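You operate a simulated robot arm through the tools that you are given. There is no shell and no other tool. Be economical: measure what you need, move in short steps, check, and stop when the job is done.

The job below is to be done with a simulated robot arm. You get a single attempt, and the scene is never put back.

## Task
Mist the tea towel and iron it flat, then switch the iron off.
Fine: two puffs; the iron is on and hot; it ends on its rest. Set down upright: steam iron.

It is judged by the outcome, as a careful person would: the job done as asked, and still so three seconds after it is handed in. It fails if anything else is knocked over, pushed out of place, dropped, spilled or broken. Flat cloth is picked up by pressing the open fingertips on it (5 to 10 N) and closing them slowly along it; thin cloth reads only 2 to 8 mm in the jaws.

## Robot
A 6-joint arm with a two-finger gripper, fixed in place. Base frame: the origin is at the foot of the arm, x ahead of it, y to its left, z up; the work surface is at about z = 0.9. Units: m, degrees, N and s.
Its first joint turns from -166.0 to 166.0 degrees. Payload 3.43 kg.
The TCP is the grasp point between the finger pads, 0.02 m short of the fingertips. In the tool frame z runs along the fingers and y along their closing line. Largest opening 0.19 m; the body of the gripper starts 0.248 m behind the TCP.
Orientation is that of the tool frame in the base frame, as a unit quaternion [w, x, y, z]. With the fingers straight down and closing along the base's y, the tool's x points along the base's -x, its y along +y and its z along -z.

## Interface
- The arm moves only by the tool arm_command. Its argument "increments" is a list of rows, each an object of numbers (a shift or turn left out is 0, a gripper value left out holds the last): "tx", "ty", "tz": the shift along the tool's x, y, z in m; "wx", "wy", "wz": the turn, a rotation vector about the tool's x, y, z in degrees; "grip": the closure, from 0 (fully open) to 1 (shut). In form: [{"tx": .., "ty": .., "tz": .., "wx": .., "wy": .., "wz": .., "grip": ..}, ...]. A call has 1 to 12 rows; each row shifts and turns the commanded pose from where the row before left it, along the tool's axes as they then stand. Each row takes 0.2 s and may step no farther than 0.05 m and 8.6 degrees from the row before; otherwise, or with a gripper value out of range, the whole call is refused. Where a pose cannot be reached the arm comes as near as it can. A force on the tool above 40 N (or 10 N above the force at the start of the call, whichever is more), or a blocked arm, ends the call early, and 0.2 s more pass. Each finger travels about 0.045 m/s and halts on what it meets, pressing with about 34 N; the grip force reading is that of the motor and also rises with nothing between the fingers. The clock runs only during rows and for 0.2 s after the last one: add rows that do not move to give the fingers time. It gives the time, the measured TCP pose, the force on the tool (base axes), the opening and the grip force at its end, in the units of the frame above (readings bear some noise), with the torque about the TCP (base axes, N m) and any sound that the robot's microphone picked up.
- Cameras (640 x 400 px; columns grow to the right, rows downward): "scene" is fixed at [0.2185, 0.4993, 1.7394]; the picture's right is [-0.02, -1.00, 0.00], its down [-0.82, 0.02, -0.57] and it looks along [0.57, -0.01, -0.82] (base axes); focal length 358 px, centre (320, 200). "wrist" rides on the gripper at [0.07, -0.008, -0.288] in the tool frame; the picture's right is [0.12, 0.99, 0.00], its down [-0.96, 0.12, -0.25] and it looks along [-0.25, 0.03, 0.97] (tool axes); focal length 261 px, centre (320, 200). There is no depth. A picture from a camera that has moved, and an enlarged one, comes with that camera's place and axes in the base frame and with its lens.
- capture(camera): a new picture of that camera. It takes no simulated time.
- raise_lower(by): slides the trunk up (or, below 0, down) by that many m; the arm rides with it, the base frame stays. It gives what a move gives, with no picture.
- enlarge(camera, box): a new picture of the part [left, top, right, bottom] of that camera's present view, enlarged. It takes no simulated time.
- finish_job(): hands the job in; it is judged then, once.

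Work in short steps. Places have to be worked out from the pictures, the camera data and where the tool is seen: move nearer, look again, correct. Check each grasp and each placing, and mend what went wrong. You have 120 turns and 68 pictures in all, those below and enlarged ones among them. Open the gripper and draw the arm clear of the work before you hand the job in, unless the task says otherwise; then end with one line.

The tools are called after "Emit:" as a command line: name --argument value ..., lists and objects as JSON in quotes. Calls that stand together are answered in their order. arm_command: Moves the arm, as the interface text tells. Its arguments: {"type":"object","properties":{"increments":{"type":"array"}},"required":["increments"]} The other tools are called the same way: raise_lower (by) slides the trunk up or down; capture (camera) takes a picture; enlarge (camera, box) takes an enlarged picture of a part of a camera's view; finish_job () hands the job in.

At the start:

```text
t: 0.0
eef_pos: [0.5874, 0.4157, 1.258]
orientation: [0.0, 0.0, 1.0, 0.0]
wrist_force: [-0.1, -0.6, 0.8]
torque: [-0.02, -0.04, 0.0]
grip_width: 0.1899
grasp_force: 0.1
trunk travel left (down, up): [-0.175, 0.065]
```

scene: 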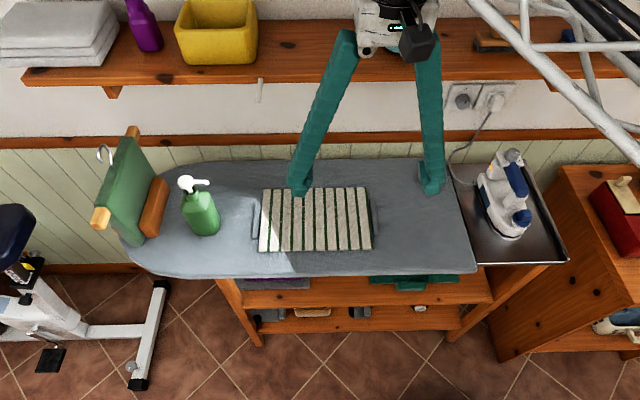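
wrist: 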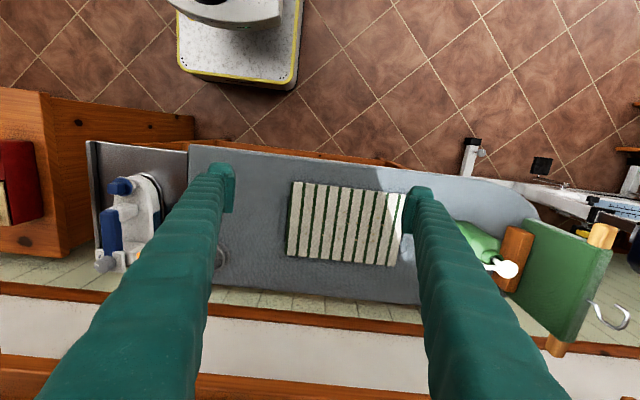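

I start by looking closer at the bottle, the towel and the iron to judge their form and place.

Emit:
enlarge --camera "scene" --box '[430, 80, 590, 280]'

Emit:
enlarge --camera "scene" --box '[80, 120, 400, 290]'

Emit:
enlarge --camera "wrist" --box '[80, 130, 240, 290]'

```text
2.00 times, centred on (510, 180) of scene
camera zoom: at [0.2185, 0.4993, 1.7394], right [-0.02, -1.0, 0.0], down [-0.82, 0.02, -0.57], along [0.57, -0.01, -0.82], focal length 715 px, centre (-60, 240)
```

zoom: 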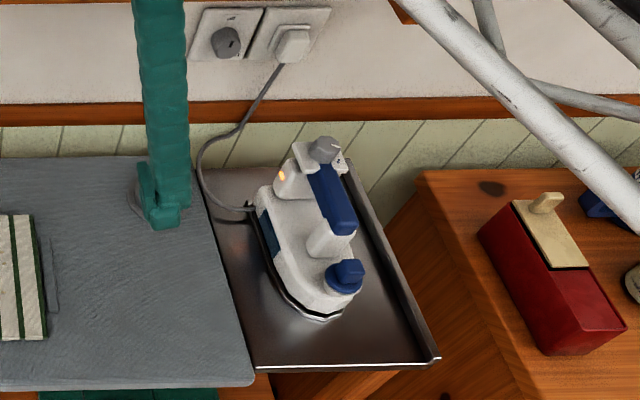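

```text
2.00 times, centred on (240, 205) of scene
camera zoom: at [0.2185, 0.4993, 1.7394], right [-0.02, -1.0, 0.0], down [-0.82, 0.02, -0.57], along [0.57, -0.01, -0.82], focal length 715 px, centre (480, 190)
```

zoom: 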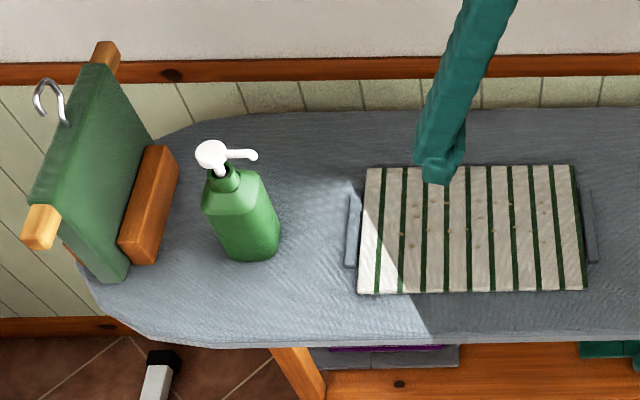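

```text
2.50 times, centred on (160, 210) of wrist
camera zoom: at [0.5173, 0.4072, 1.5445], right [-0.12, 0.99, 0.0], down [0.96, 0.12, 0.25], along [0.25, 0.03, -0.97], focal length 652 px, centre (720, 175)
```

zoom: 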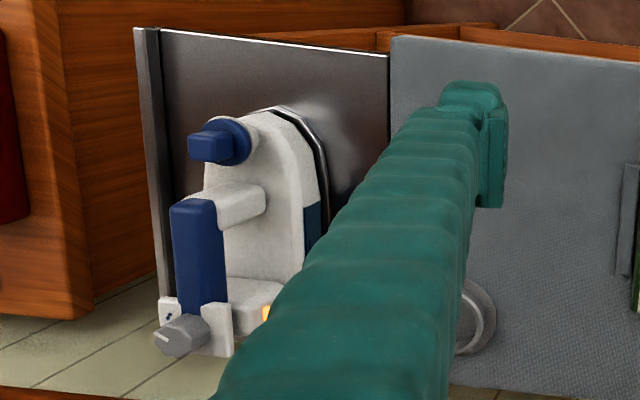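

The iron lies sole-down on the metal tray, nose toward me, its dial at about (0.85, -0.02, 1.035). The pump head is at about (0.73, 0.80, 1.085) with its nozzle aimed at the towel, so I move over toward it, shut the fingers and turn the tool to face it.

Emit:
arm_command --increments '[{"ty": 0.05, "grip": 1}, {"ty": 0.05}, {"ty": 0.05}, {"ty": 0.05}, {"wz": -8}, {"wz": -8}, {"wz": -8}, {"wz": -8}, {"wz": -8}, {"wz": -8}]'

Emit:
capture --camera "wrist"

Emit:
capture --camera "scene"

```text
t: 2.2
eef_pos: [0.5871, 0.6159, 1.2567]
orientation: [0.003, -0.408, 0.913, 0.001]
wrist_force: [0.3, 0.2, 0.5]
torque: [-0.02, -0.01, -0.02]
grip_width: 0.0
grasp_force: 7.2
trunk travel left (down, up): [-0.175, 0.065]
```

```text
62 pictures are left
camera wrist: at [0.5455, 0.556, 1.543], right [-0.82, 0.57, 0.0], down [0.56, 0.79, 0.25], along [0.15, 0.21, -0.97], focal length 261 px, centre (320, 200)
```

wrist: 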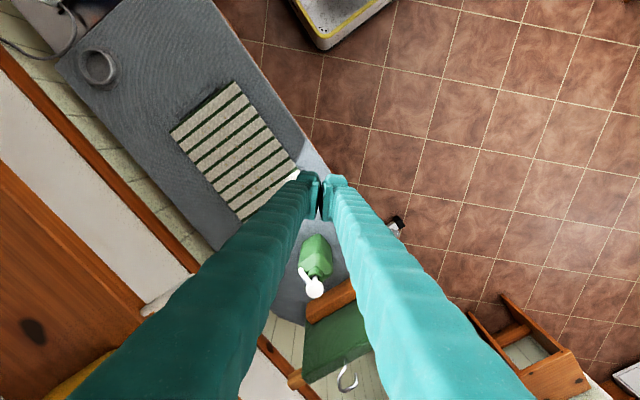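

```text
61 pictures are left
```

scene: 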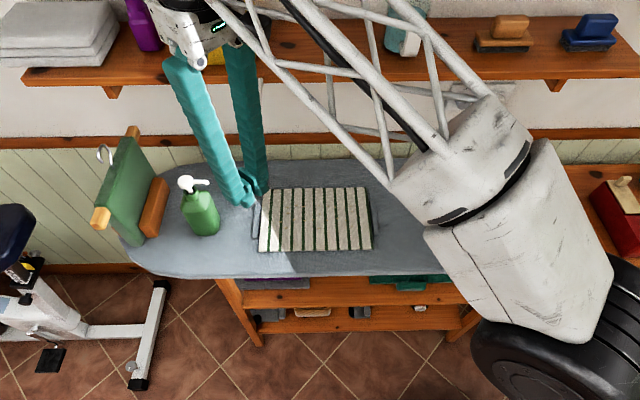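

The head shows again near (0.73, 0.796, 1.085), just beyond straight-down reach. I tilt the tool outward 32 degrees about its y.

Emit:
arm_command --increments '[{"wy": -8}, {"wy": -8}, {"wy": -8}, {"wy": -8}, {}]'

```text
t: 3.4
eef_pos: [0.5869, 0.6156, 1.2578]
orientation: [0.252, -0.391, 0.878, 0.112]
wrist_force: [-0.2, 0.0, 0.4]
torque: [0.07, -0.01, 0.01]
grip_width: 0.0
grasp_force: 33.4
trunk travel left (down, up): [-0.175, 0.065]
```

The tilt is as wanted. I advance to hover about 4 cm over the pump head.

Emit:
arm_command --increments '[{"tx": -0.0245, "ty": 0.0025, "tz": 0.034}, {"tx": -0.0245, "ty": 0.0025, "tz": 0.034}, {"tx": -0.0245, "ty": 0.0025, "tz": 0.034}, {"tx": -0.0245, "ty": 0.0025, "tz": 0.034}, {"tx": -0.0245, "ty": 0.0025, "tz": 0.034}, {"tx": -0.0245, "ty": 0.0025, "tz": 0.034}, {}]'

Emit:
capture --camera "wrist"

Emit:
enlarge --camera "scene" --box '[80, 100, 400, 300]'

```text
t: 5.0
eef_pos: [0.7323, 0.7998, 1.1601]
orientation: [0.251, -0.391, 0.878, 0.112]
wrist_force: [0.0, 0.4, -0.7]
torque: [-0.02, 0.0, 0.04]
grip_width: 0.0
grasp_force: 34.1
trunk travel left (down, up): [-0.175, 0.065]
```

```text
60 pictures are left
camera wrist: at [0.597, 0.6358, 1.3674], right [-0.81, 0.59, -0.06], down [0.37, 0.59, 0.72], along [0.46, 0.56, -0.69], focal length 261 px, centre (320, 200)
```

wrist: 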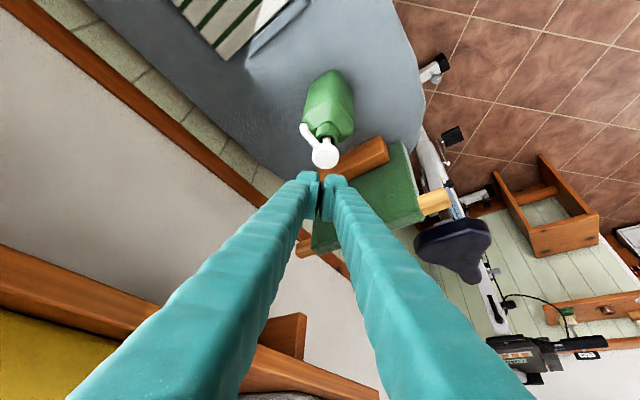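

```text
2.00 times, centred on (240, 200) of scene
camera zoom: at [0.2185, 0.4993, 1.7394], right [-0.02, -1.0, 0.0], down [-0.82, 0.02, -0.57], along [0.57, -0.01, -0.82], focal length 715 px, centre (480, 200)
```

zoom: 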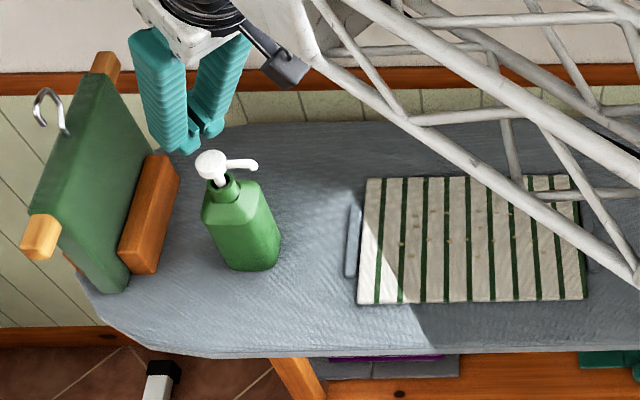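

The shut fingertips sit straight over the white head, about 4 cm up. I lower slowly until contact shows in the force.

Emit:
arm_command --increments '[{"tx": 0.0053, "tz": 0.0085}, {"tx": 0.0053, "tz": 0.0085}, {"tx": 0.0053, "tz": 0.0085}, {"tx": 0.0026, "tz": 0.0042}, {"tx": 0.0026, "tz": 0.0042}]'

Emit:
enlarge --camera "scene" --box '[140, 140, 300, 240]'

```text
t: 6.2
eef_pos: [0.7331, 0.7989, 1.1226]
orientation: [0.251, -0.391, 0.878, 0.112]
wrist_force: [0.6, 0.9, 1.7]
torque: [0.03, 0.0, 0.02]
grip_width: 0.0057
grasp_force: 34.2
trunk travel left (down, up): [-0.175, 0.065]
```

```text
4.00 times, centred on (220, 190) of scene
camera zoom: at [0.2185, 0.4993, 1.7394], right [-0.02, -1.0, 0.0], down [-0.82, 0.02, -0.57], along [0.57, -0.01, -0.82], focal length 1431 px, centre (720, 240)
```

zoom: 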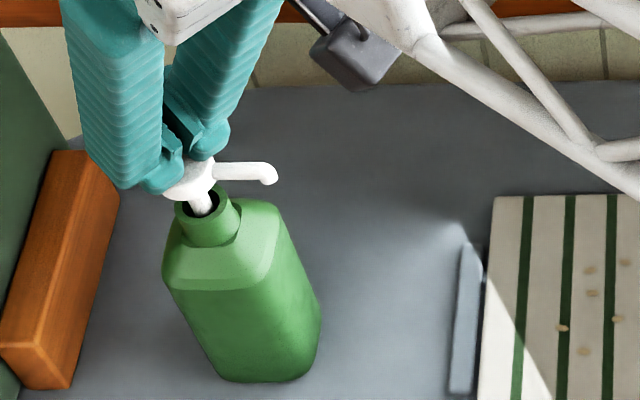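

Light contact has begun and the fingers read 6 mm apart. I look from the wrist camera at how they meet the head.

Emit:
enlarge --camera "wrist" --box '[260, 100, 390, 230]'

```text
3.08 times, centred on (325, 165) of wrist
camera zoom: at [0.5966, 0.6351, 1.3283], right [-0.81, 0.59, -0.06], down [0.37, 0.59, 0.72], along [0.46, 0.56, -0.69], focal length 802 px, centre (305, 308)
```

zoom: 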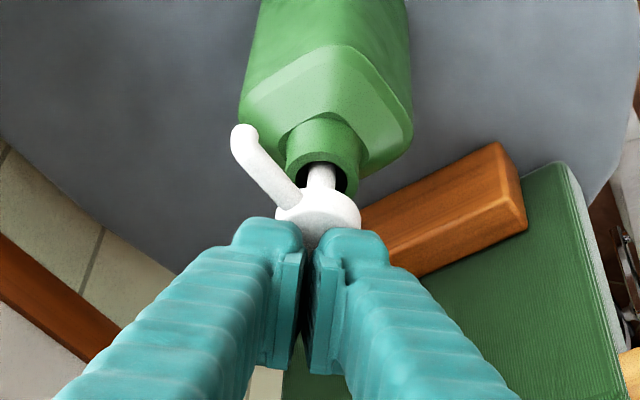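

The near edges of the fingertips rest around the middle of the head. I press straight down in small steps, then rise again.

Emit:
arm_command --increments '[{"tx": 0.0021, "tz": 0.0034}, {"tx": 0.0021, "tz": 0.0034}, {"tx": 0.0021, "tz": 0.0034}]'

Emit:
enlarge --camera "scene" --box '[140, 140, 300, 240]'

```text
t: 7.0
eef_pos: [0.7324, 0.8, 1.1095]
orientation: [0.252, -0.391, 0.878, 0.112]
wrist_force: [-0.8, -1.6, 4.5]
torque: [-0.07, 0.01, 0.01]
grip_width: 0.0061
grasp_force: 33.9
trunk travel left (down, up): [-0.175, 0.065]
```

```text
4.00 times, centred on (220, 190) of scene
camera zoom: at [0.2185, 0.4993, 1.7394], right [-0.02, -1.0, 0.0], down [-0.82, 0.02, -0.57], along [0.57, -0.01, -0.82], focal length 1431 px, centre (720, 240)
```

zoom: 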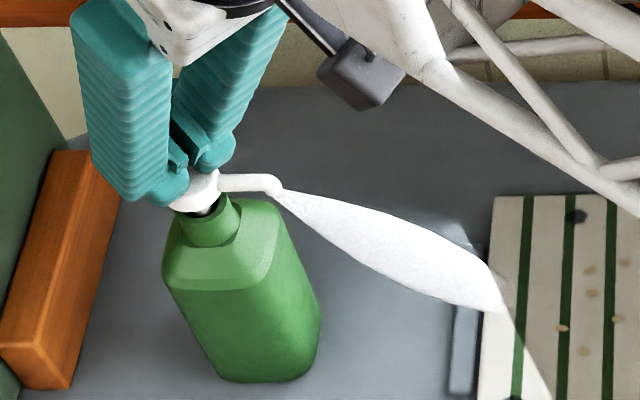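

The first puff went out toward the towel. I rise to let the pump come back and check.

Emit:
arm_command --increments '[{"tx": -0.0053, "tz": -0.0085}, {"tx": -0.0053, "tz": -0.0085}, {"tx": -0.0053, "tz": -0.0085}, {}]'

Emit:
enlarge --camera "scene" --box '[140, 140, 400, 300]'

```text
t: 8.0
eef_pos: [0.7318, 0.7997, 1.1391]
orientation: [0.251, -0.39, 0.878, 0.112]
wrist_force: [0.0, 0.4, -0.2]
torque: [0.01, -0.04, 0.01]
grip_width: 0.0
grasp_force: 33.9
trunk travel left (down, up): [-0.175, 0.065]
```

```text
2.46 times, centred on (270, 220) of scene
camera zoom: at [0.2185, 0.4993, 1.7394], right [-0.02, -1.0, 0.0], down [-0.82, 0.02, -0.57], along [0.57, -0.01, -0.82], focal length 880 px, centre (443, 151)
```

zoom: 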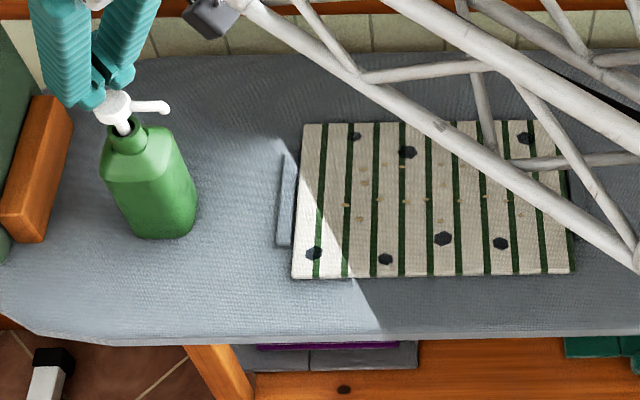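

Damp patches now show on the towel, so puff one landed well. I press the pump a second time the same way and rise clear.

Emit:
arm_command --increments '[{"tx": 0.0053, "tz": 0.0085}, {"tx": 0.0053, "tz": 0.0085}, {"tx": 0.0035, "tz": 0.0055}, {"tx": 0.0021, "tz": 0.0034}, {}]'

Emit:
enlarge --camera "scene" --box '[140, 140, 400, 300]'

```text
t: 9.2
eef_pos: [0.7319, 0.7996, 1.1103]
orientation: [0.252, -0.391, 0.878, 0.113]
wrist_force: [1.2, 1.1, 4.6]
torque: [0.02, 0.01, 0.02]
grip_width: 0.0061
grasp_force: 34.2
trunk travel left (down, up): [-0.175, 0.065]
```

```text
2.46 times, centred on (270, 220) of scene
camera zoom: at [0.2185, 0.4993, 1.7394], right [-0.02, -1.0, 0.0], down [-0.82, 0.02, -0.57], along [0.57, -0.01, -0.82], focal length 880 px, centre (443, 151)
```

zoom: 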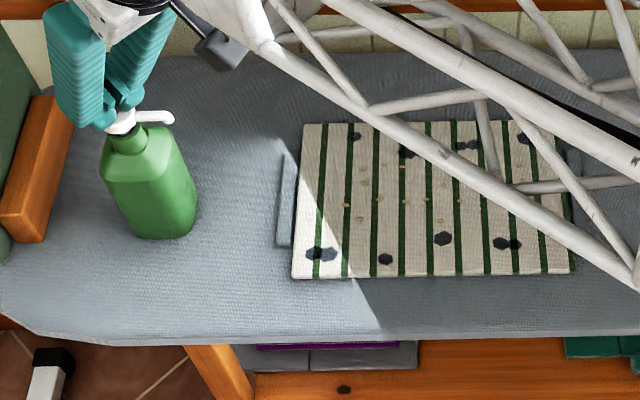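

New patches show, so the second puff is on the towel. I rise off the pump and draw back along the way I came.

Emit:
arm_command --increments '[{"tx": -0.0106, "tz": -0.017}, {"tx": -0.0106, "tz": -0.017}, {"tx": -0.0106, "tz": -0.017}, {"tx": 0.0245, "tz": -0.034}, {"tx": 0.0245, "tz": -0.034}, {"tx": 0.0245, "tz": -0.034}, {"tx": 0.0245, "tz": -0.034}, {"tx": 0.0245, "tz": -0.034}, {"tx": 0.0245, "tz": -0.034}, {"wy": 8}, {"wy": 8}, {"wy": 8}]'

Emit:
arm_command --increments '[{"wy": 8}, {"wz": 8}, {"wz": 8}, {"wz": 8}, {"wz": 8}, {"wz": 8}, {"wz": 8}, {}]'

Emit:
enlarge --camera "wrist" --box '[160, 100, 480, 300]'

```text
t: 11.8
eef_pos: [0.5761, 0.6254, 1.265]
orientation: [0.062, -0.406, 0.911, 0.029]
wrist_force: [-0.4, -0.4, 0.5]
torque: [0.12, -0.21, 0.01]
grip_width: 0.0001
grasp_force: 33.9
trunk travel left (down, up): [-0.175, 0.065]
```

```text
t: 13.6
eef_pos: [0.5736, 0.6217, 1.2562]
orientation: [0.0, 0.0, 1.0, 0.001]
wrist_force: [-0.6, -0.3, 0.6]
torque: [0.0, 0.01, -0.01]
grip_width: 0.0
grasp_force: 34.3
out of reach, approached as far as the arm can: row 1
trunk travel left (down, up): [-0.175, 0.065]
```

```text
2.00 times, centred on (320, 200) of wrist
camera zoom: at [0.5026, 0.6132, 1.544], right [-0.12, 0.99, 0.0], down [0.96, 0.11, 0.25], along [0.25, 0.03, -0.97], focal length 521 px, centre (320, 200)
```

zoom: 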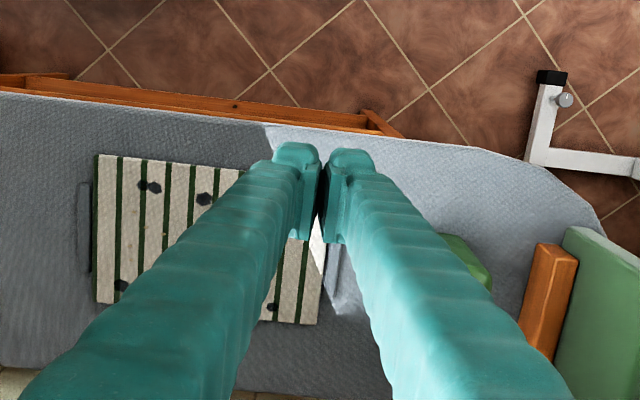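

The towel has patches spread over it. Now I travel across to the iron, opening the gripper on the way, and look.

Emit:
arm_command --increments '[{"ty": -0.05}, {"ty": -0.05}, {"ty": -0.05}, {"ty": -0.05}, {"ty": -0.05, "grip": 0.3}, {"ty": -0.05}, {"ty": -0.05}, {"ty": -0.05}, {"ty": -0.05}, {"ty": -0.05}, {"ty": -0.05}, {"ty": -0.03}]'

Emit:
capture --camera "wrist"

Emit:
capture --camera "scene"

```text
t: 16.2
eef_pos: [0.5755, 0.0411, 1.2576]
orientation: [-0.001, 0.0, 1.0, 0.001]
wrist_force: [-0.1, 0.3, -0.3]
torque: [-0.1, 0.01, 0.05]
grip_width: 0.1329
grasp_force: 0.0
trunk travel left (down, up): [-0.175, 0.065]
```

```text
52 pictures are left
camera wrist: at [0.5044, 0.0336, 1.5456], right [-0.12, 0.99, 0.0], down [0.96, 0.12, 0.25], along [0.25, 0.03, -0.97], focal length 261 px, centre (320, 200)
```

wrist: 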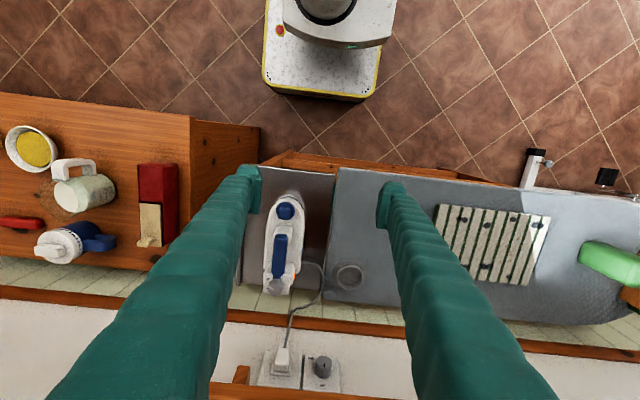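

```text
51 pictures are left
```

scene: 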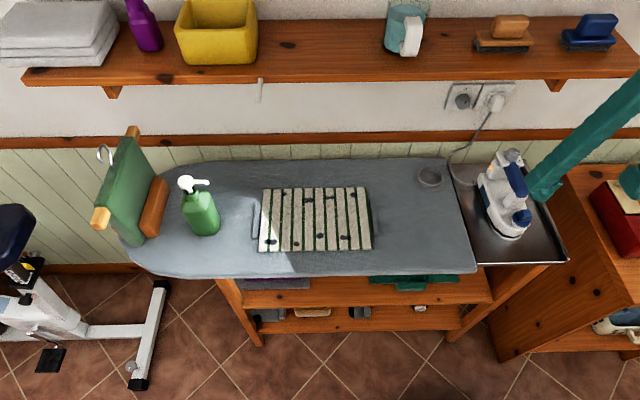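

Emit:
enlarge --camera "wrist" --box '[220, 180, 370, 310]'

Emit:
enlarge --camera "scene" --box '[460, 130, 560, 250]'

```text
3.08 times, centred on (295, 245) of wrist
camera zoom: at [0.5044, 0.0336, 1.5456], right [-0.12, 0.99, 0.0], down [0.96, 0.12, 0.25], along [0.25, 0.03, -0.97], focal length 802 px, centre (397, 62)
```

zoom: 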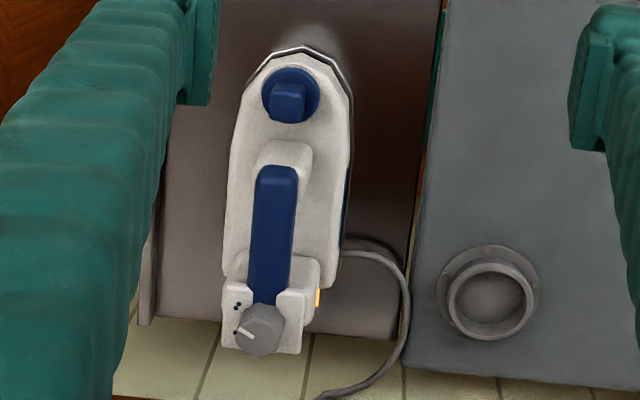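

```text
3.33 times, centred on (510, 190) of scene
camera zoom: at [0.2185, 0.4993, 1.7394], right [-0.02, -1.0, 0.0], down [-0.82, 0.02, -0.57], along [0.57, -0.01, -0.82], focal length 1192 px, centre (-313, 233)
```

zoom: 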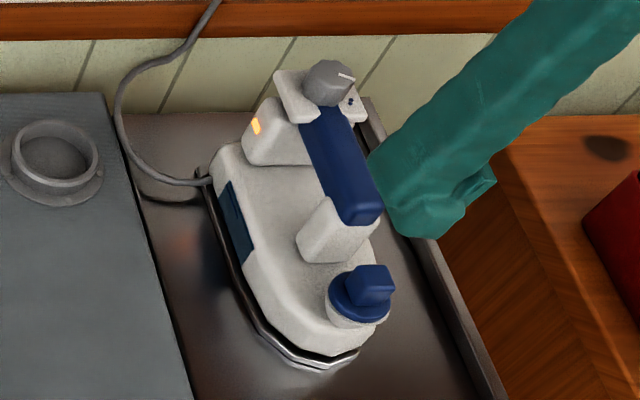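

The handle runs along x at y≈-0.0225, x≈0.735–0.83, top z≈1.01; the dial with its pointer is behind it. Before moving I look closer at the towel and the dial.

Emit:
enlarge --camera "scene" --box '[245, 175, 385, 260]'

Emit:
enlarge --camera "wrist" --box '[258, 255, 308, 300]'

Emit:
enlarge --camera "scene" --box '[490, 140, 530, 170]'

```text
4.57 times, centred on (315, 218) of scene
camera zoom: at [0.2185, 0.4993, 1.7394], right [-0.02, -1.0, 0.0], down [-0.82, 0.02, -0.57], along [0.57, -0.01, -0.82], focal length 1635 px, centre (343, 120)
```

zoom: 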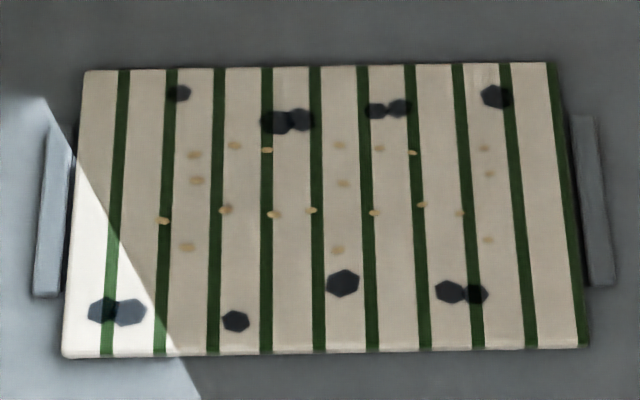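

```text
8.89 times, centred on (283, 278) of wrist
camera zoom: at [0.5044, 0.0336, 1.5456], right [-0.12, 0.99, 0.0], down [0.96, 0.12, 0.25], along [0.25, 0.03, -0.97], focal length 2317 px, centre (649, -489)
```

zoom: 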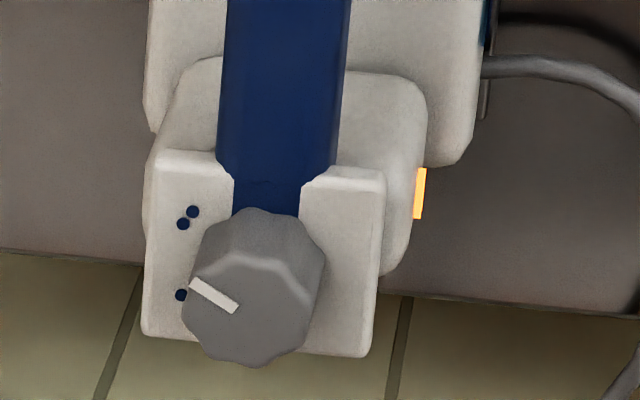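

```text
13.33 times, centred on (510, 155) of scene
camera zoom: at [0.2185, 0.4993, 1.7394], right [-0.02, -1.0, 0.0], down [-0.82, 0.02, -0.57], along [0.57, -0.01, -0.82], focal length 4769 px, centre (-2213, 800)
```

zoom: 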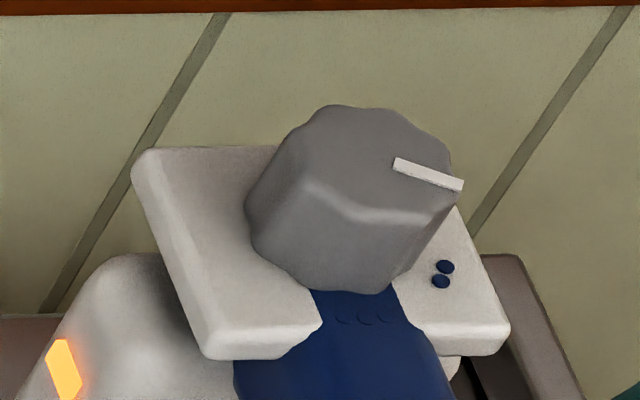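

The dial's pointer is at the one-dot mark on the -y side, with two and three dots toward the handle, so "off" should be counter-clockwise from above. I move over the handle and down to z≈1.08, then check alignment.

Emit:
arm_command --increments '[{"tx": -0.04, "ty": -0.0125, "grip": 0.45}, {"tx": -0.04, "ty": -0.0125}, {"tx": -0.04, "ty": -0.0125}, {"tx": -0.04, "ty": -0.0125}, {"tx": -0.04, "ty": -0.0135}, {"tz": 0.045}, {"tz": 0.045}, {"tz": 0.045}, {"tz": 0.04}, {}]'

Emit:
capture --camera "wrist"

Emit:
enlarge --camera "scene" --box '[450, 110, 570, 250]'

```text
t: 17.9
eef_pos: [0.7762, -0.0191, 1.1358]
orientation: [-0.013, -0.002, 1.0, 0.001]
wrist_force: [-0.7, 0.6, -0.6]
torque: [0.0, 0.05, 0.01]
grip_width: 0.1046
grasp_force: 0.0
trunk travel left (down, up): [-0.175, 0.065]
stopped in row 8: the force on the tool passed its limit at 277 N (the readings are from after the stop); the commanded pose is now the measured one
```

```text
45 pictures are left
camera wrist: at [0.7145, -0.0287, 1.4251], right [-0.12, 0.99, 0.0], down [0.97, 0.12, 0.22], along [0.22, 0.03, -0.98], focal length 261 px, centre (320, 200)
```

wrist: 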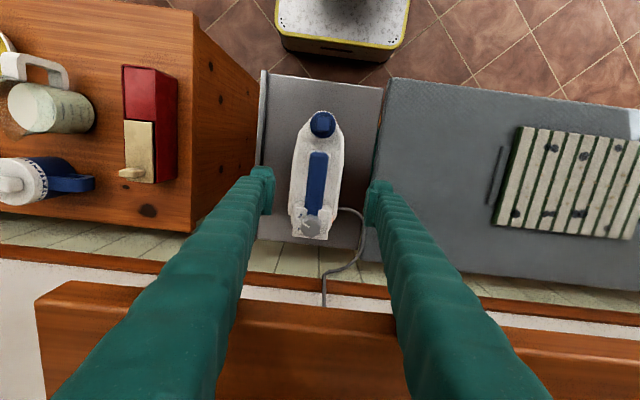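

```text
2.86 times, centred on (510, 180) of scene
camera zoom: at [0.2185, 0.4993, 1.7394], right [-0.02, -1.0, 0.0], down [-0.82, 0.02, -0.57], along [0.57, -0.01, -0.82], focal length 1022 px, centre (-223, 257)
```

zoom: 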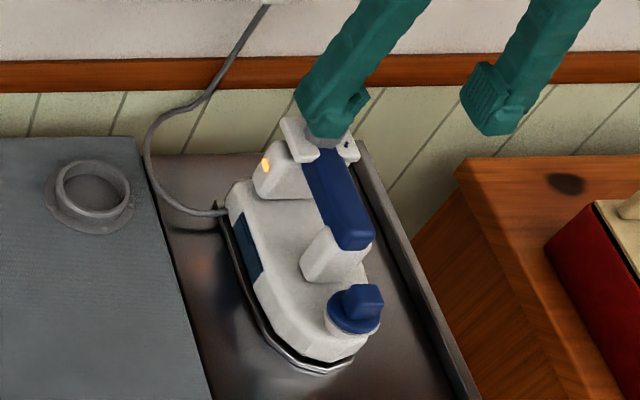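

The call stopped on a hard contact: the wall shelf's front edge lies at about x≈0.79, z≈1.32, so the gripper body met it. I back straight up the way I came and out toward the base, then check the shelf.

Emit:
arm_command --increments '[{"tz": -0.03}, {"tz": -0.04}, {"tz": -0.04}, {"tx": 0.04}, {"tx": 0.04}, {"tx": 0.04}, {"tx": 0.04}, {}]'

Emit:
capture --camera "scene"

```text
t: 19.5
eef_pos: [0.5376, -0.0216, 1.2297]
orientation: [-0.015, 0.001, 1.0, 0.002]
wrist_force: [-0.1, -0.4, 0.1]
torque: [0.14, 0.09, 0.03]
grip_width: 0.104
grasp_force: 0.0
trunk travel left (down, up): [-0.175, 0.065]
stopped in row 7: the arm was blocked; the commanded pose is now the measured one
```

```text
43 pictures are left
```

scene: 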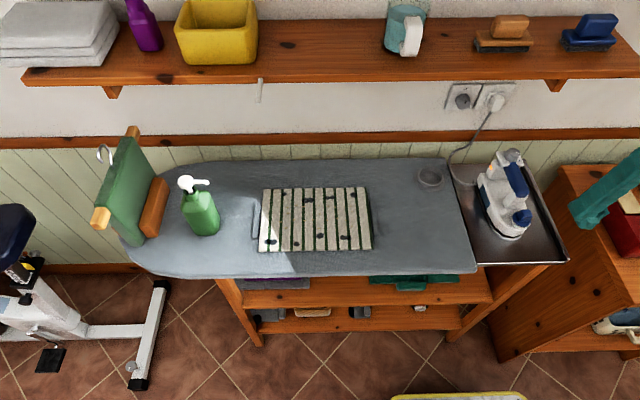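

Nothing on the shelf moved. I tilt the tool 24° so that the gripper body leans back toward the base, clear of the shelf, while moving forward toward the handle at height.

Emit:
arm_command --increments '[{"tx": -0.03}, {"tx": -0.03, "wy": -8}, {"tx": -0.03, "wy": -8}, {"wy": -8}, {}, {}]'

Emit:
capture --camera "wrist"

```text
t: 20.9
eef_pos: [0.6852, -0.0233, 1.21]
orientation: [0.17, 0.0, 0.986, 0.001]
wrist_force: [2.3, 0.4, -2.2]
torque: [-0.04, 0.59, -0.02]
grip_width: 0.1046
grasp_force: 0.0
trunk travel left (down, up): [-0.175, 0.065]
```

```text
42 pictures are left
camera wrist: at [0.5227, -0.0324, 1.4576], right [-0.11, 0.99, -0.04], down [0.82, 0.11, 0.55], along [0.55, 0.03, -0.83], focal length 261 px, centre (320, 200)
```

wrist: 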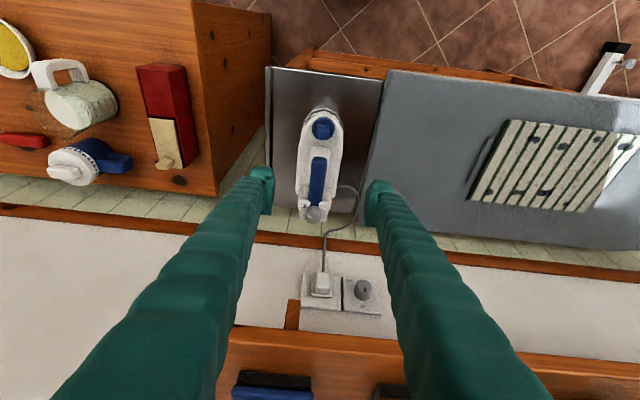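

The view is good. I let the arm settle and read the pose again.

Emit:
arm_command --increments '[{}, {}]'

```text
t: 21.5
eef_pos: [0.6646, -0.0224, 1.2186]
orientation: [0.175, 0.0, 0.985, 0.001]
wrist_force: [2.3, -0.4, -1.1]
torque: [-0.05, 0.4, -0.02]
grip_width: 0.1045
grasp_force: 0.0
trunk travel left (down, up): [-0.175, 0.065]
```

The arm still drifts slightly with a small force, so I check from the scene camera for contact.

Emit:
arm_command --increments '[{}, {}, {}]'

Emit:
capture --camera "scene"

```text
t: 22.3
eef_pos: [0.6642, -0.0234, 1.219]
orientation: [0.177, 0.0, 0.984, 0.002]
wrist_force: [0.4, 0.0, -0.2]
torque: [-0.02, 0.04, 0.01]
grip_width: 0.1044
grasp_force: 0.1
trunk travel left (down, up): [-0.175, 0.065]
```

```text
41 pictures are left
```

scene: 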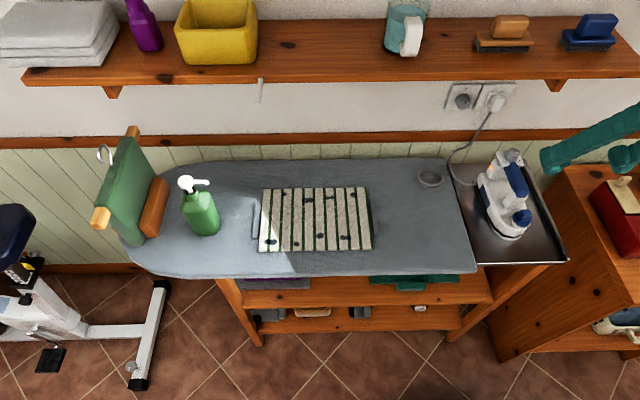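

Settled with no load; it was only the motion's tail. I add 4° of tilt and come down over the handle to z≈1.09.

Emit:
arm_command --increments '[{"wy": -4}, {"tx": -0.0096, "tz": 0.0327}, {"tx": -0.0096, "tz": 0.0327}, {"tx": -0.0096, "tz": 0.0327}, {"tx": -0.0096, "tz": 0.0327}, {"tx": -0.0096, "tz": 0.0327}, {}]'

Emit:
capture --camera "wrist"

Emit:
enlarge --camera "scene" --box '[450, 110, 570, 250]'

```text
t: 23.9
eef_pos: [0.7773, -0.0212, 1.0901]
orientation: [0.211, 0.001, 0.977, 0.001]
wrist_force: [0.5, 0.8, 0.0]
torque: [-0.02, 0.0, 0.03]
grip_width: 0.1042
grasp_force: 0.0
trunk travel left (down, up): [-0.175, 0.065]
```

```text
40 pictures are left
camera wrist: at [0.5951, -0.0308, 1.3224], right [-0.11, 0.99, -0.05], down [0.77, 0.11, 0.62], along [0.62, 0.03, -0.78], focal length 261 px, centre (320, 200)
```

wrist: 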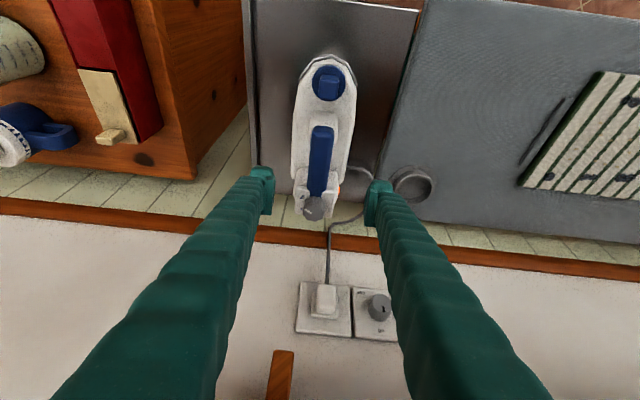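

```text
2.86 times, centred on (510, 180) of scene
camera zoom: at [0.2185, 0.4993, 1.7394], right [-0.02, -1.0, 0.0], down [-0.82, 0.02, -0.57], along [0.57, -0.01, -0.82], focal length 1022 px, centre (-223, 257)
```

zoom: 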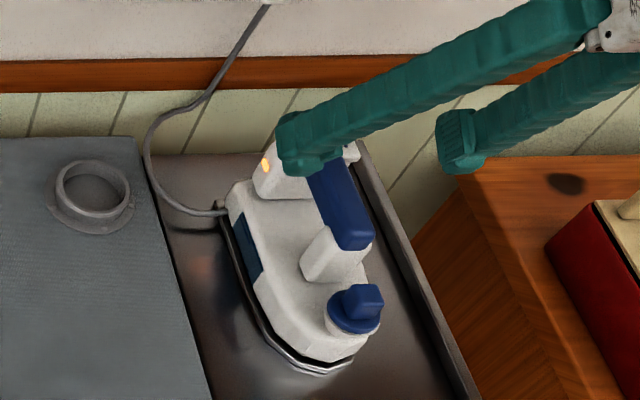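

The handle appears about 6 mm to the -y side of my jaw centre. I correct that while lowering to z≈1.02 and look again.

Emit:
arm_command --increments '[{"tx": 0.01, "ty": -0.003, "tz": 0.021}, {"tx": 0.01, "ty": -0.003, "tz": 0.021}, {"tx": 0.01, "tz": 0.021}, {}]'

Emit:
enlarge --camera "wrist" --box '[230, 80, 410, 240]'

Emit:
enlarge --camera "scene" --box '[460, 130, 560, 250]'

```text
t: 24.9
eef_pos: [0.7753, -0.0281, 1.021]
orientation: [0.21, 0.001, 0.978, 0.002]
wrist_force: [0.1, -0.3, 0.1]
torque: [0.01, -0.01, -0.01]
grip_width: 0.1045
grasp_force: 0.0
trunk travel left (down, up): [-0.175, 0.065]
```

```text
2.50 times, centred on (320, 160) of wrist
camera zoom: at [0.5929, -0.0373, 1.2538], right [-0.11, 0.99, -0.05], down [0.77, 0.11, 0.62], along [0.62, 0.03, -0.78], focal length 652 px, centre (320, 300)
```

zoom: 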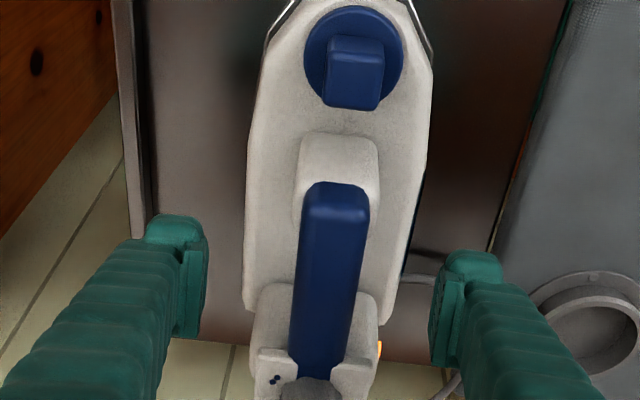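

```text
3.33 times, centred on (510, 190) of scene
camera zoom: at [0.2185, 0.4993, 1.7394], right [-0.02, -1.0, 0.0], down [-0.82, 0.02, -0.57], along [0.57, -0.01, -0.82], focal length 1192 px, centre (-313, 233)
```

zoom: 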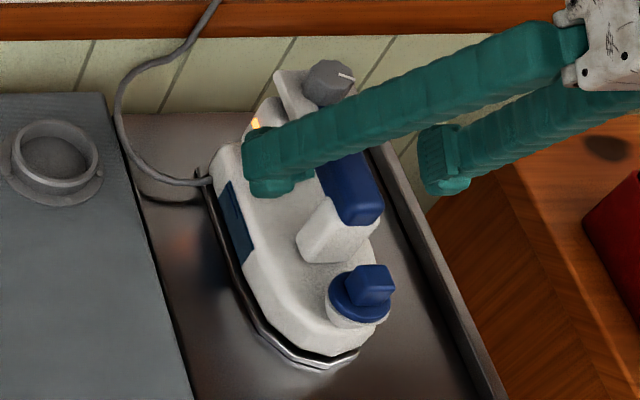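

Jaws straddle the handle nicely, now within about 2 mm of centre. I go down 2 cm more, then close slowly.

Emit:
arm_command --increments '[{"tx": 0.0041, "ty": 0.002, "tz": 0.0091}, {"tx": 0.0041, "tz": 0.0091}, {}, {"grip": 0.6}, {"grip": 0.7}, {"grip": 0.75}, {"grip": 0.8}, {"grip": 0.85}, {"grip": 0.9}, {"grip": 1}, {}, {}]'

Emit:
enlarge --camera "wrist" --box '[230, 80, 410, 240]'

Emit:
enlarge --camera "scene" --box '[460, 130, 560, 250]'

```text
t: 27.5
eef_pos: [0.7767, -0.0248, 1.0013]
orientation: [0.21, 0.0, 0.978, 0.002]
wrist_force: [-0.5, 5.4, -0.3]
torque: [0.0, -0.04, 0.0]
grip_width: 0.0369
grasp_force: 34.1
trunk travel left (down, up): [-0.175, 0.065]
```

```text
2.50 times, centred on (320, 160) of wrist
camera zoom: at [0.5926, -0.0352, 1.2339], right [-0.11, 0.99, -0.05], down [0.77, 0.11, 0.62], along [0.62, 0.03, -0.78], focal length 652 px, centre (320, 300)
```

zoom: 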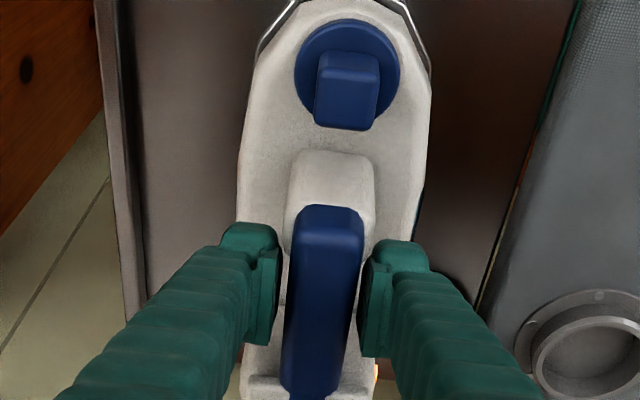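

```text
3.33 times, centred on (510, 190) of scene
camera zoom: at [0.2185, 0.4993, 1.7394], right [-0.02, -1.0, 0.0], down [-0.82, 0.02, -0.57], along [0.57, -0.01, -0.82], focal length 1192 px, centre (-313, 233)
```

zoom: 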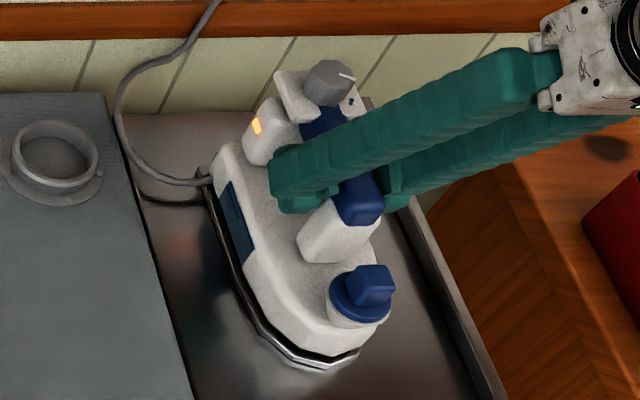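

The handle is gripped (37 mm). I lift 2 cm straight up and check the hold.

Emit:
arm_command --increments '[{"tx": -0.0041, "tz": -0.0091}, {"tx": -0.0041, "tz": -0.0091}, {}]'

Emit:
enlarge --camera "scene" --box '[440, 110, 580, 260]'

```text
t: 28.3
eef_pos: [0.7758, -0.0254, 1.0187]
orientation: [0.211, 0.0, 0.978, 0.002]
wrist_force: [-0.3, -0.4, -10.9]
torque: [0.0, 0.06, 0.01]
grip_width: 0.0366
grasp_force: 33.7
trunk travel left (down, up): [-0.175, 0.065]
```

```text
2.67 times, centred on (510, 185) of scene
camera zoom: at [0.2185, 0.4993, 1.7394], right [-0.02, -1.0, 0.0], down [-0.82, 0.02, -0.57], along [0.57, -0.01, -0.82], focal length 954 px, centre (-187, 240)
```

zoom: 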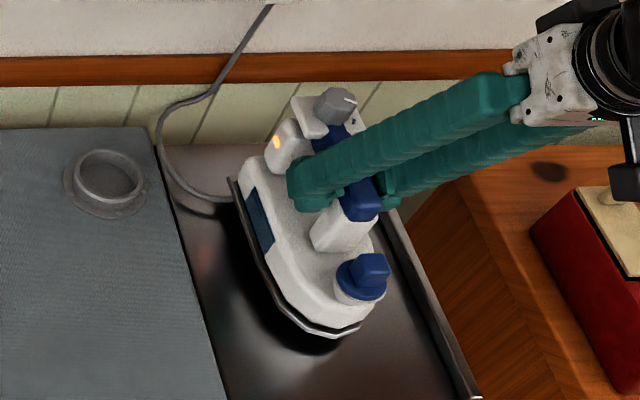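

The iron hangs level, about 1.1 kg. I lift 5 cm more and carry it along +y to the towel's right part at height.

Emit:
arm_command --increments '[{"tx": -0.0103, "tz": -0.0228}, {"tx": -0.0103, "tz": -0.0228}, {"ty": 0.045, "tx": 0.0018, "tz": -0.001}, {"ty": 0.045}, {"ty": 0.045}, {"ty": 0.045}, {"ty": 0.045}, {"ty": 0.045}, {"ty": 0.045}, {"ty": 0.045}, {"ty": 0.045}, {"ty": 0.045}]'

Emit:
capture --camera "wrist"

Emit:
capture --camera "scene"

```text
t: 30.9
eef_pos: [0.7742, 0.4236, 1.0733]
orientation: [0.21, 0.002, 0.978, 0.001]
wrist_force: [-0.8, -1.8, -10.5]
torque: [0.12, 0.07, 0.05]
grip_width: 0.0367
grasp_force: 33.8
trunk travel left (down, up): [-0.175, 0.065]
```

```text
33 pictures are left
camera wrist: at [0.5912, 0.4146, 1.3049], right [-0.11, 0.99, -0.05], down [0.78, 0.11, 0.62], along [0.62, 0.03, -0.78], focal length 261 px, centre (320, 200)
```

wrist: 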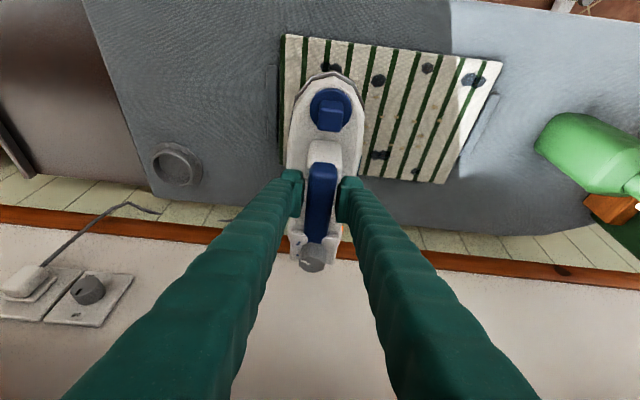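

```text
32 pictures are left
```

scene: 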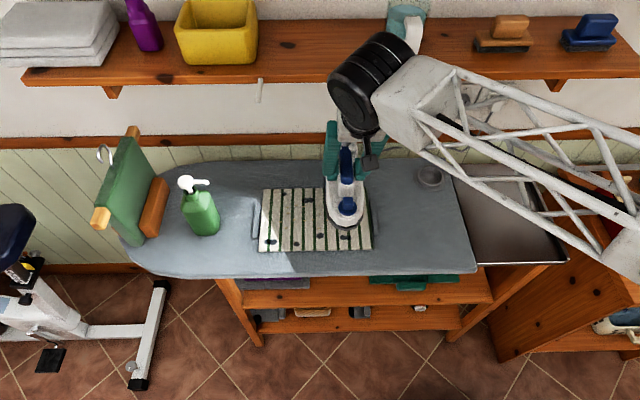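

I'm over the towel's right part. I shift to x≈0.752, y≈0.403 and lower to about 1 cm above contact.

Emit:
arm_command --increments '[{"tx": 0.0225, "ty": -0.01, "tz": 0.0228}, {"tx": 0.0225, "ty": -0.01, "tz": 0.0228}, {}, {"tx": 0.00165, "tz": 0.00364}, {"tx": 0.00165, "tz": 0.00364}, {}]'

```text
t: 32.3
eef_pos: [0.7512, 0.404, 1.0052]
orientation: [0.211, 0.001, 0.977, 0.002]
wrist_force: [1.6, 10.3, 27.3]
torque: [-0.11, 0.43, -0.17]
grip_width: 0.0372
grasp_force: 33.9
trunk travel left (down, up): [-0.175, 0.065]
```

The sole is on the cloth and pressing fairly hard (27 N). I ease up by 2 mm and begin the stroke along +y slowly.

Emit:
arm_command --increments '[{"tx": -0.0008, "tz": -0.0018}, {}, {"ty": 0.005}, {}]'

Emit:
enlarge --camera "wrist" --box '[240, 20, 480, 240]'

Emit:
enlarge --camera "scene" --box '[240, 130, 420, 270]'

```text
t: 33.3
eef_pos: [0.7501, 0.4098, 1.0054]
orientation: [0.209, -0.001, 0.978, 0.001]
wrist_force: [0.6, -6.3, 1.6]
torque: [-0.41, 0.28, 0.12]
grip_width: 0.0374
grasp_force: 34.3
trunk travel left (down, up): [-0.175, 0.065]
```

```text
1.82 times, centred on (360, 130) of wrist
camera zoom: at [0.568, 0.3999, 1.2387], right [-0.11, 0.99, -0.05], down [0.78, 0.11, 0.62], along [0.62, 0.03, -0.78], focal length 474 px, centre (247, 327)
```

zoom: 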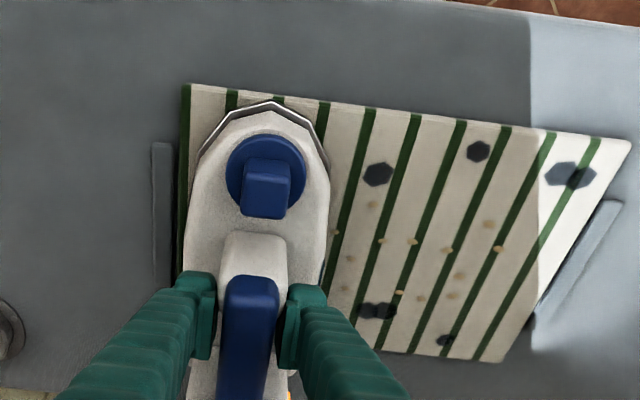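

```text
2.86 times, centred on (330, 200) of scene
camera zoom: at [0.2185, 0.4993, 1.7394], right [-0.02, -1.0, 0.0], down [-0.82, 0.02, -0.57], along [0.57, -0.01, -0.82], focal length 1022 px, centre (291, 200)
```

zoom: 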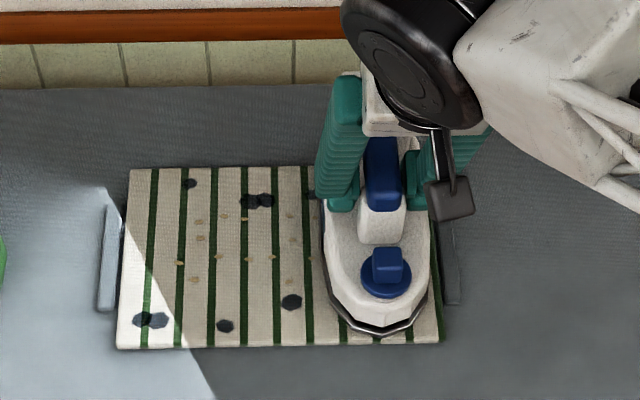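

The sole lies flat on the cloth with moderate pressure. I slide it halfway along +y and check the cloth is not dragged.

Emit:
arm_command --increments '[{"ty": 0.016}, {"ty": 0.016}, {"ty": 0.016}, {"ty": 0.016}, {"ty": 0.016}, {"ty": 0.016}]'

Emit:
enlarge --camera "scene" --box '[240, 130, 420, 270]'

```text
t: 34.7
eef_pos: [0.7508, 0.5062, 1.0054]
orientation: [0.21, 0.0, 0.978, 0.002]
wrist_force: [-1.5, -1.1, -10.2]
torque: [0.04, 0.1, 0.04]
grip_width: 0.0376
grasp_force: 33.2
trunk travel left (down, up): [-0.175, 0.065]
```

```text
2.86 times, centred on (330, 200) of scene
camera zoom: at [0.2185, 0.4993, 1.7394], right [-0.02, -1.0, 0.0], down [-0.82, 0.02, -0.57], along [0.57, -0.01, -0.82], focal length 1022 px, centre (291, 200)
```

zoom: 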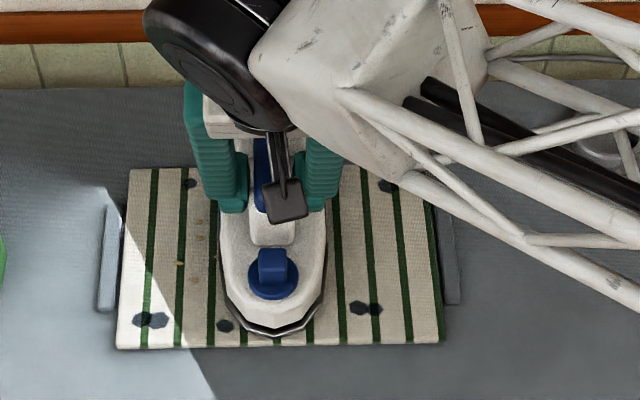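

Where the iron passed, the tan crease marks are gone and the cloth stays put. The contact became light, so I lower 2.5 mm and continue to the left side.

Emit:
arm_command --increments '[{"tx": 0.001, "tz": 0.0023}, {}]'

```text
t: 35.3
eef_pos: [0.7506, 0.505, 1.0055]
orientation: [0.211, 0.0, 0.977, 0.003]
wrist_force: [-2.5, -0.4, 3.0]
torque: [0.03, 0.18, 0.08]
grip_width: 0.0373
grasp_force: 34.6
trunk travel left (down, up): [-0.175, 0.065]
```

Pressure is right again. I stroke back a little for overlap and then on to y≈0.60.

Emit:
arm_command --increments '[{"ty": -0.016}, {"ty": -0.016}, {"ty": 0.016}, {"ty": 0.016}, {"ty": 0.016}, {"ty": 0.016, "tx": 0.0002, "tz": 0.0004}, {"ty": 0.016}, {"ty": 0.016, "tx": 0.0002, "tz": 0.0004}, {"ty": 0.016}, {"ty": 0.016}, {}]'

Emit:
enlarge --camera "scene" --box '[240, 130, 420, 270]'

```text
t: 37.7
eef_pos: [0.7507, 0.6031, 1.0053]
orientation: [0.211, 0.0, 0.977, 0.003]
wrist_force: [3.1, -7.6, 22.6]
torque: [-0.11, 0.34, 0.1]
grip_width: 0.0374
grasp_force: 34.0
trunk travel left (down, up): [-0.175, 0.065]
```

```text
2.86 times, centred on (330, 200) of scene
camera zoom: at [0.2185, 0.4993, 1.7394], right [-0.02, -1.0, 0.0], down [-0.82, 0.02, -0.57], along [0.57, -0.01, -0.82], focal length 1022 px, centre (291, 200)
```

zoom: 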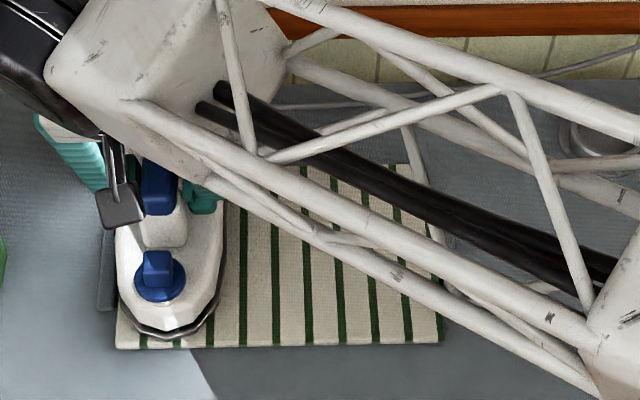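

All crease marks and damp spots behind the iron are gone. I shift 2 cm toward the near hem and make a return stroke to cover the near edge.

Emit:
arm_command --increments '[{"tx": 0.0087, "tz": -0.005}, {"tx": 0.0091, "tz": -0.0041}, {"ty": -0.018}, {"ty": -0.018}, {"ty": -0.018}, {"ty": -0.018}, {"ty": -0.018}, {"ty": -0.018}, {"ty": -0.018}, {"ty": -0.018}, {"ty": -0.018}, {"ty": -0.018}]'

Emit:
enlarge --camera "scene" --box '[240, 130, 420, 270]'

```text
t: 40.3
eef_pos: [0.7302, 0.4218, 1.0044]
orientation: [0.212, 0.001, 0.977, 0.001]
wrist_force: [-2.6, 8.3, 23.5]
torque: [-0.27, 0.68, -0.16]
grip_width: 0.0376
grasp_force: 33.8
trunk travel left (down, up): [-0.175, 0.065]
```

```text
2.86 times, centred on (330, 200) of scene
camera zoom: at [0.2185, 0.4993, 1.7394], right [-0.02, -1.0, 0.0], down [-0.82, 0.02, -0.57], along [0.57, -0.01, -0.82], focal length 1022 px, centre (291, 200)
```

zoom: 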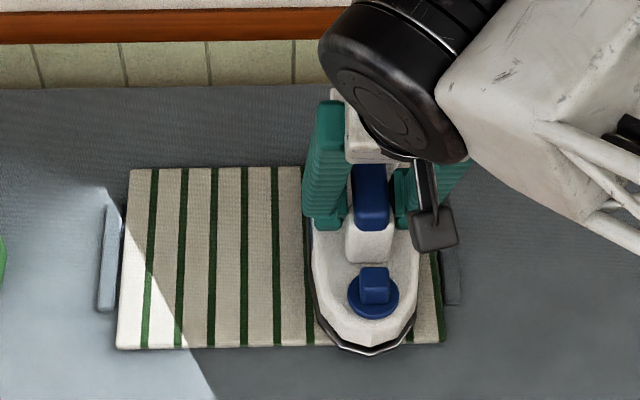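

The cloth looks smooth. I finish the last 2 cm to the right edge, then lift the iron 7 cm clear and look.

Emit:
arm_command --increments '[{"ty": -0.018}, {}, {"tx": -0.01, "tz": -0.022}, {"tx": -0.01, "tz": -0.022}, {"tx": -0.01, "tz": -0.022}, {"ty": -0.045}, {"ty": -0.045}, {"ty": -0.045}]'

Emit:
enlarge --camera "scene" --box '[230, 130, 480, 280]'

```text
t: 42.1
eef_pos: [0.7304, 0.2691, 1.0746]
orientation: [0.21, 0.001, 0.978, 0.002]
wrist_force: [-0.4, 1.4, -11.7]
torque: [-0.14, 0.06, -0.06]
grip_width: 0.0375
grasp_force: 34.0
trunk travel left (down, up): [-0.175, 0.065]
```

```text
2.56 times, centred on (355, 205) of scene
camera zoom: at [0.2185, 0.4993, 1.7394], right [-0.02, -1.0, 0.0], down [-0.82, 0.02, -0.57], along [0.57, -0.01, -0.82], focal length 916 px, centre (230, 187)
```

zoom: 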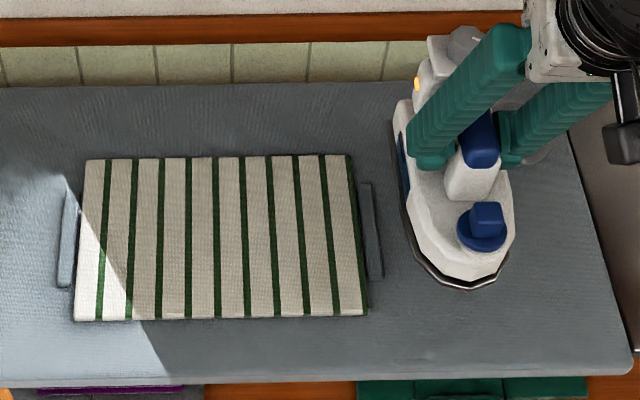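

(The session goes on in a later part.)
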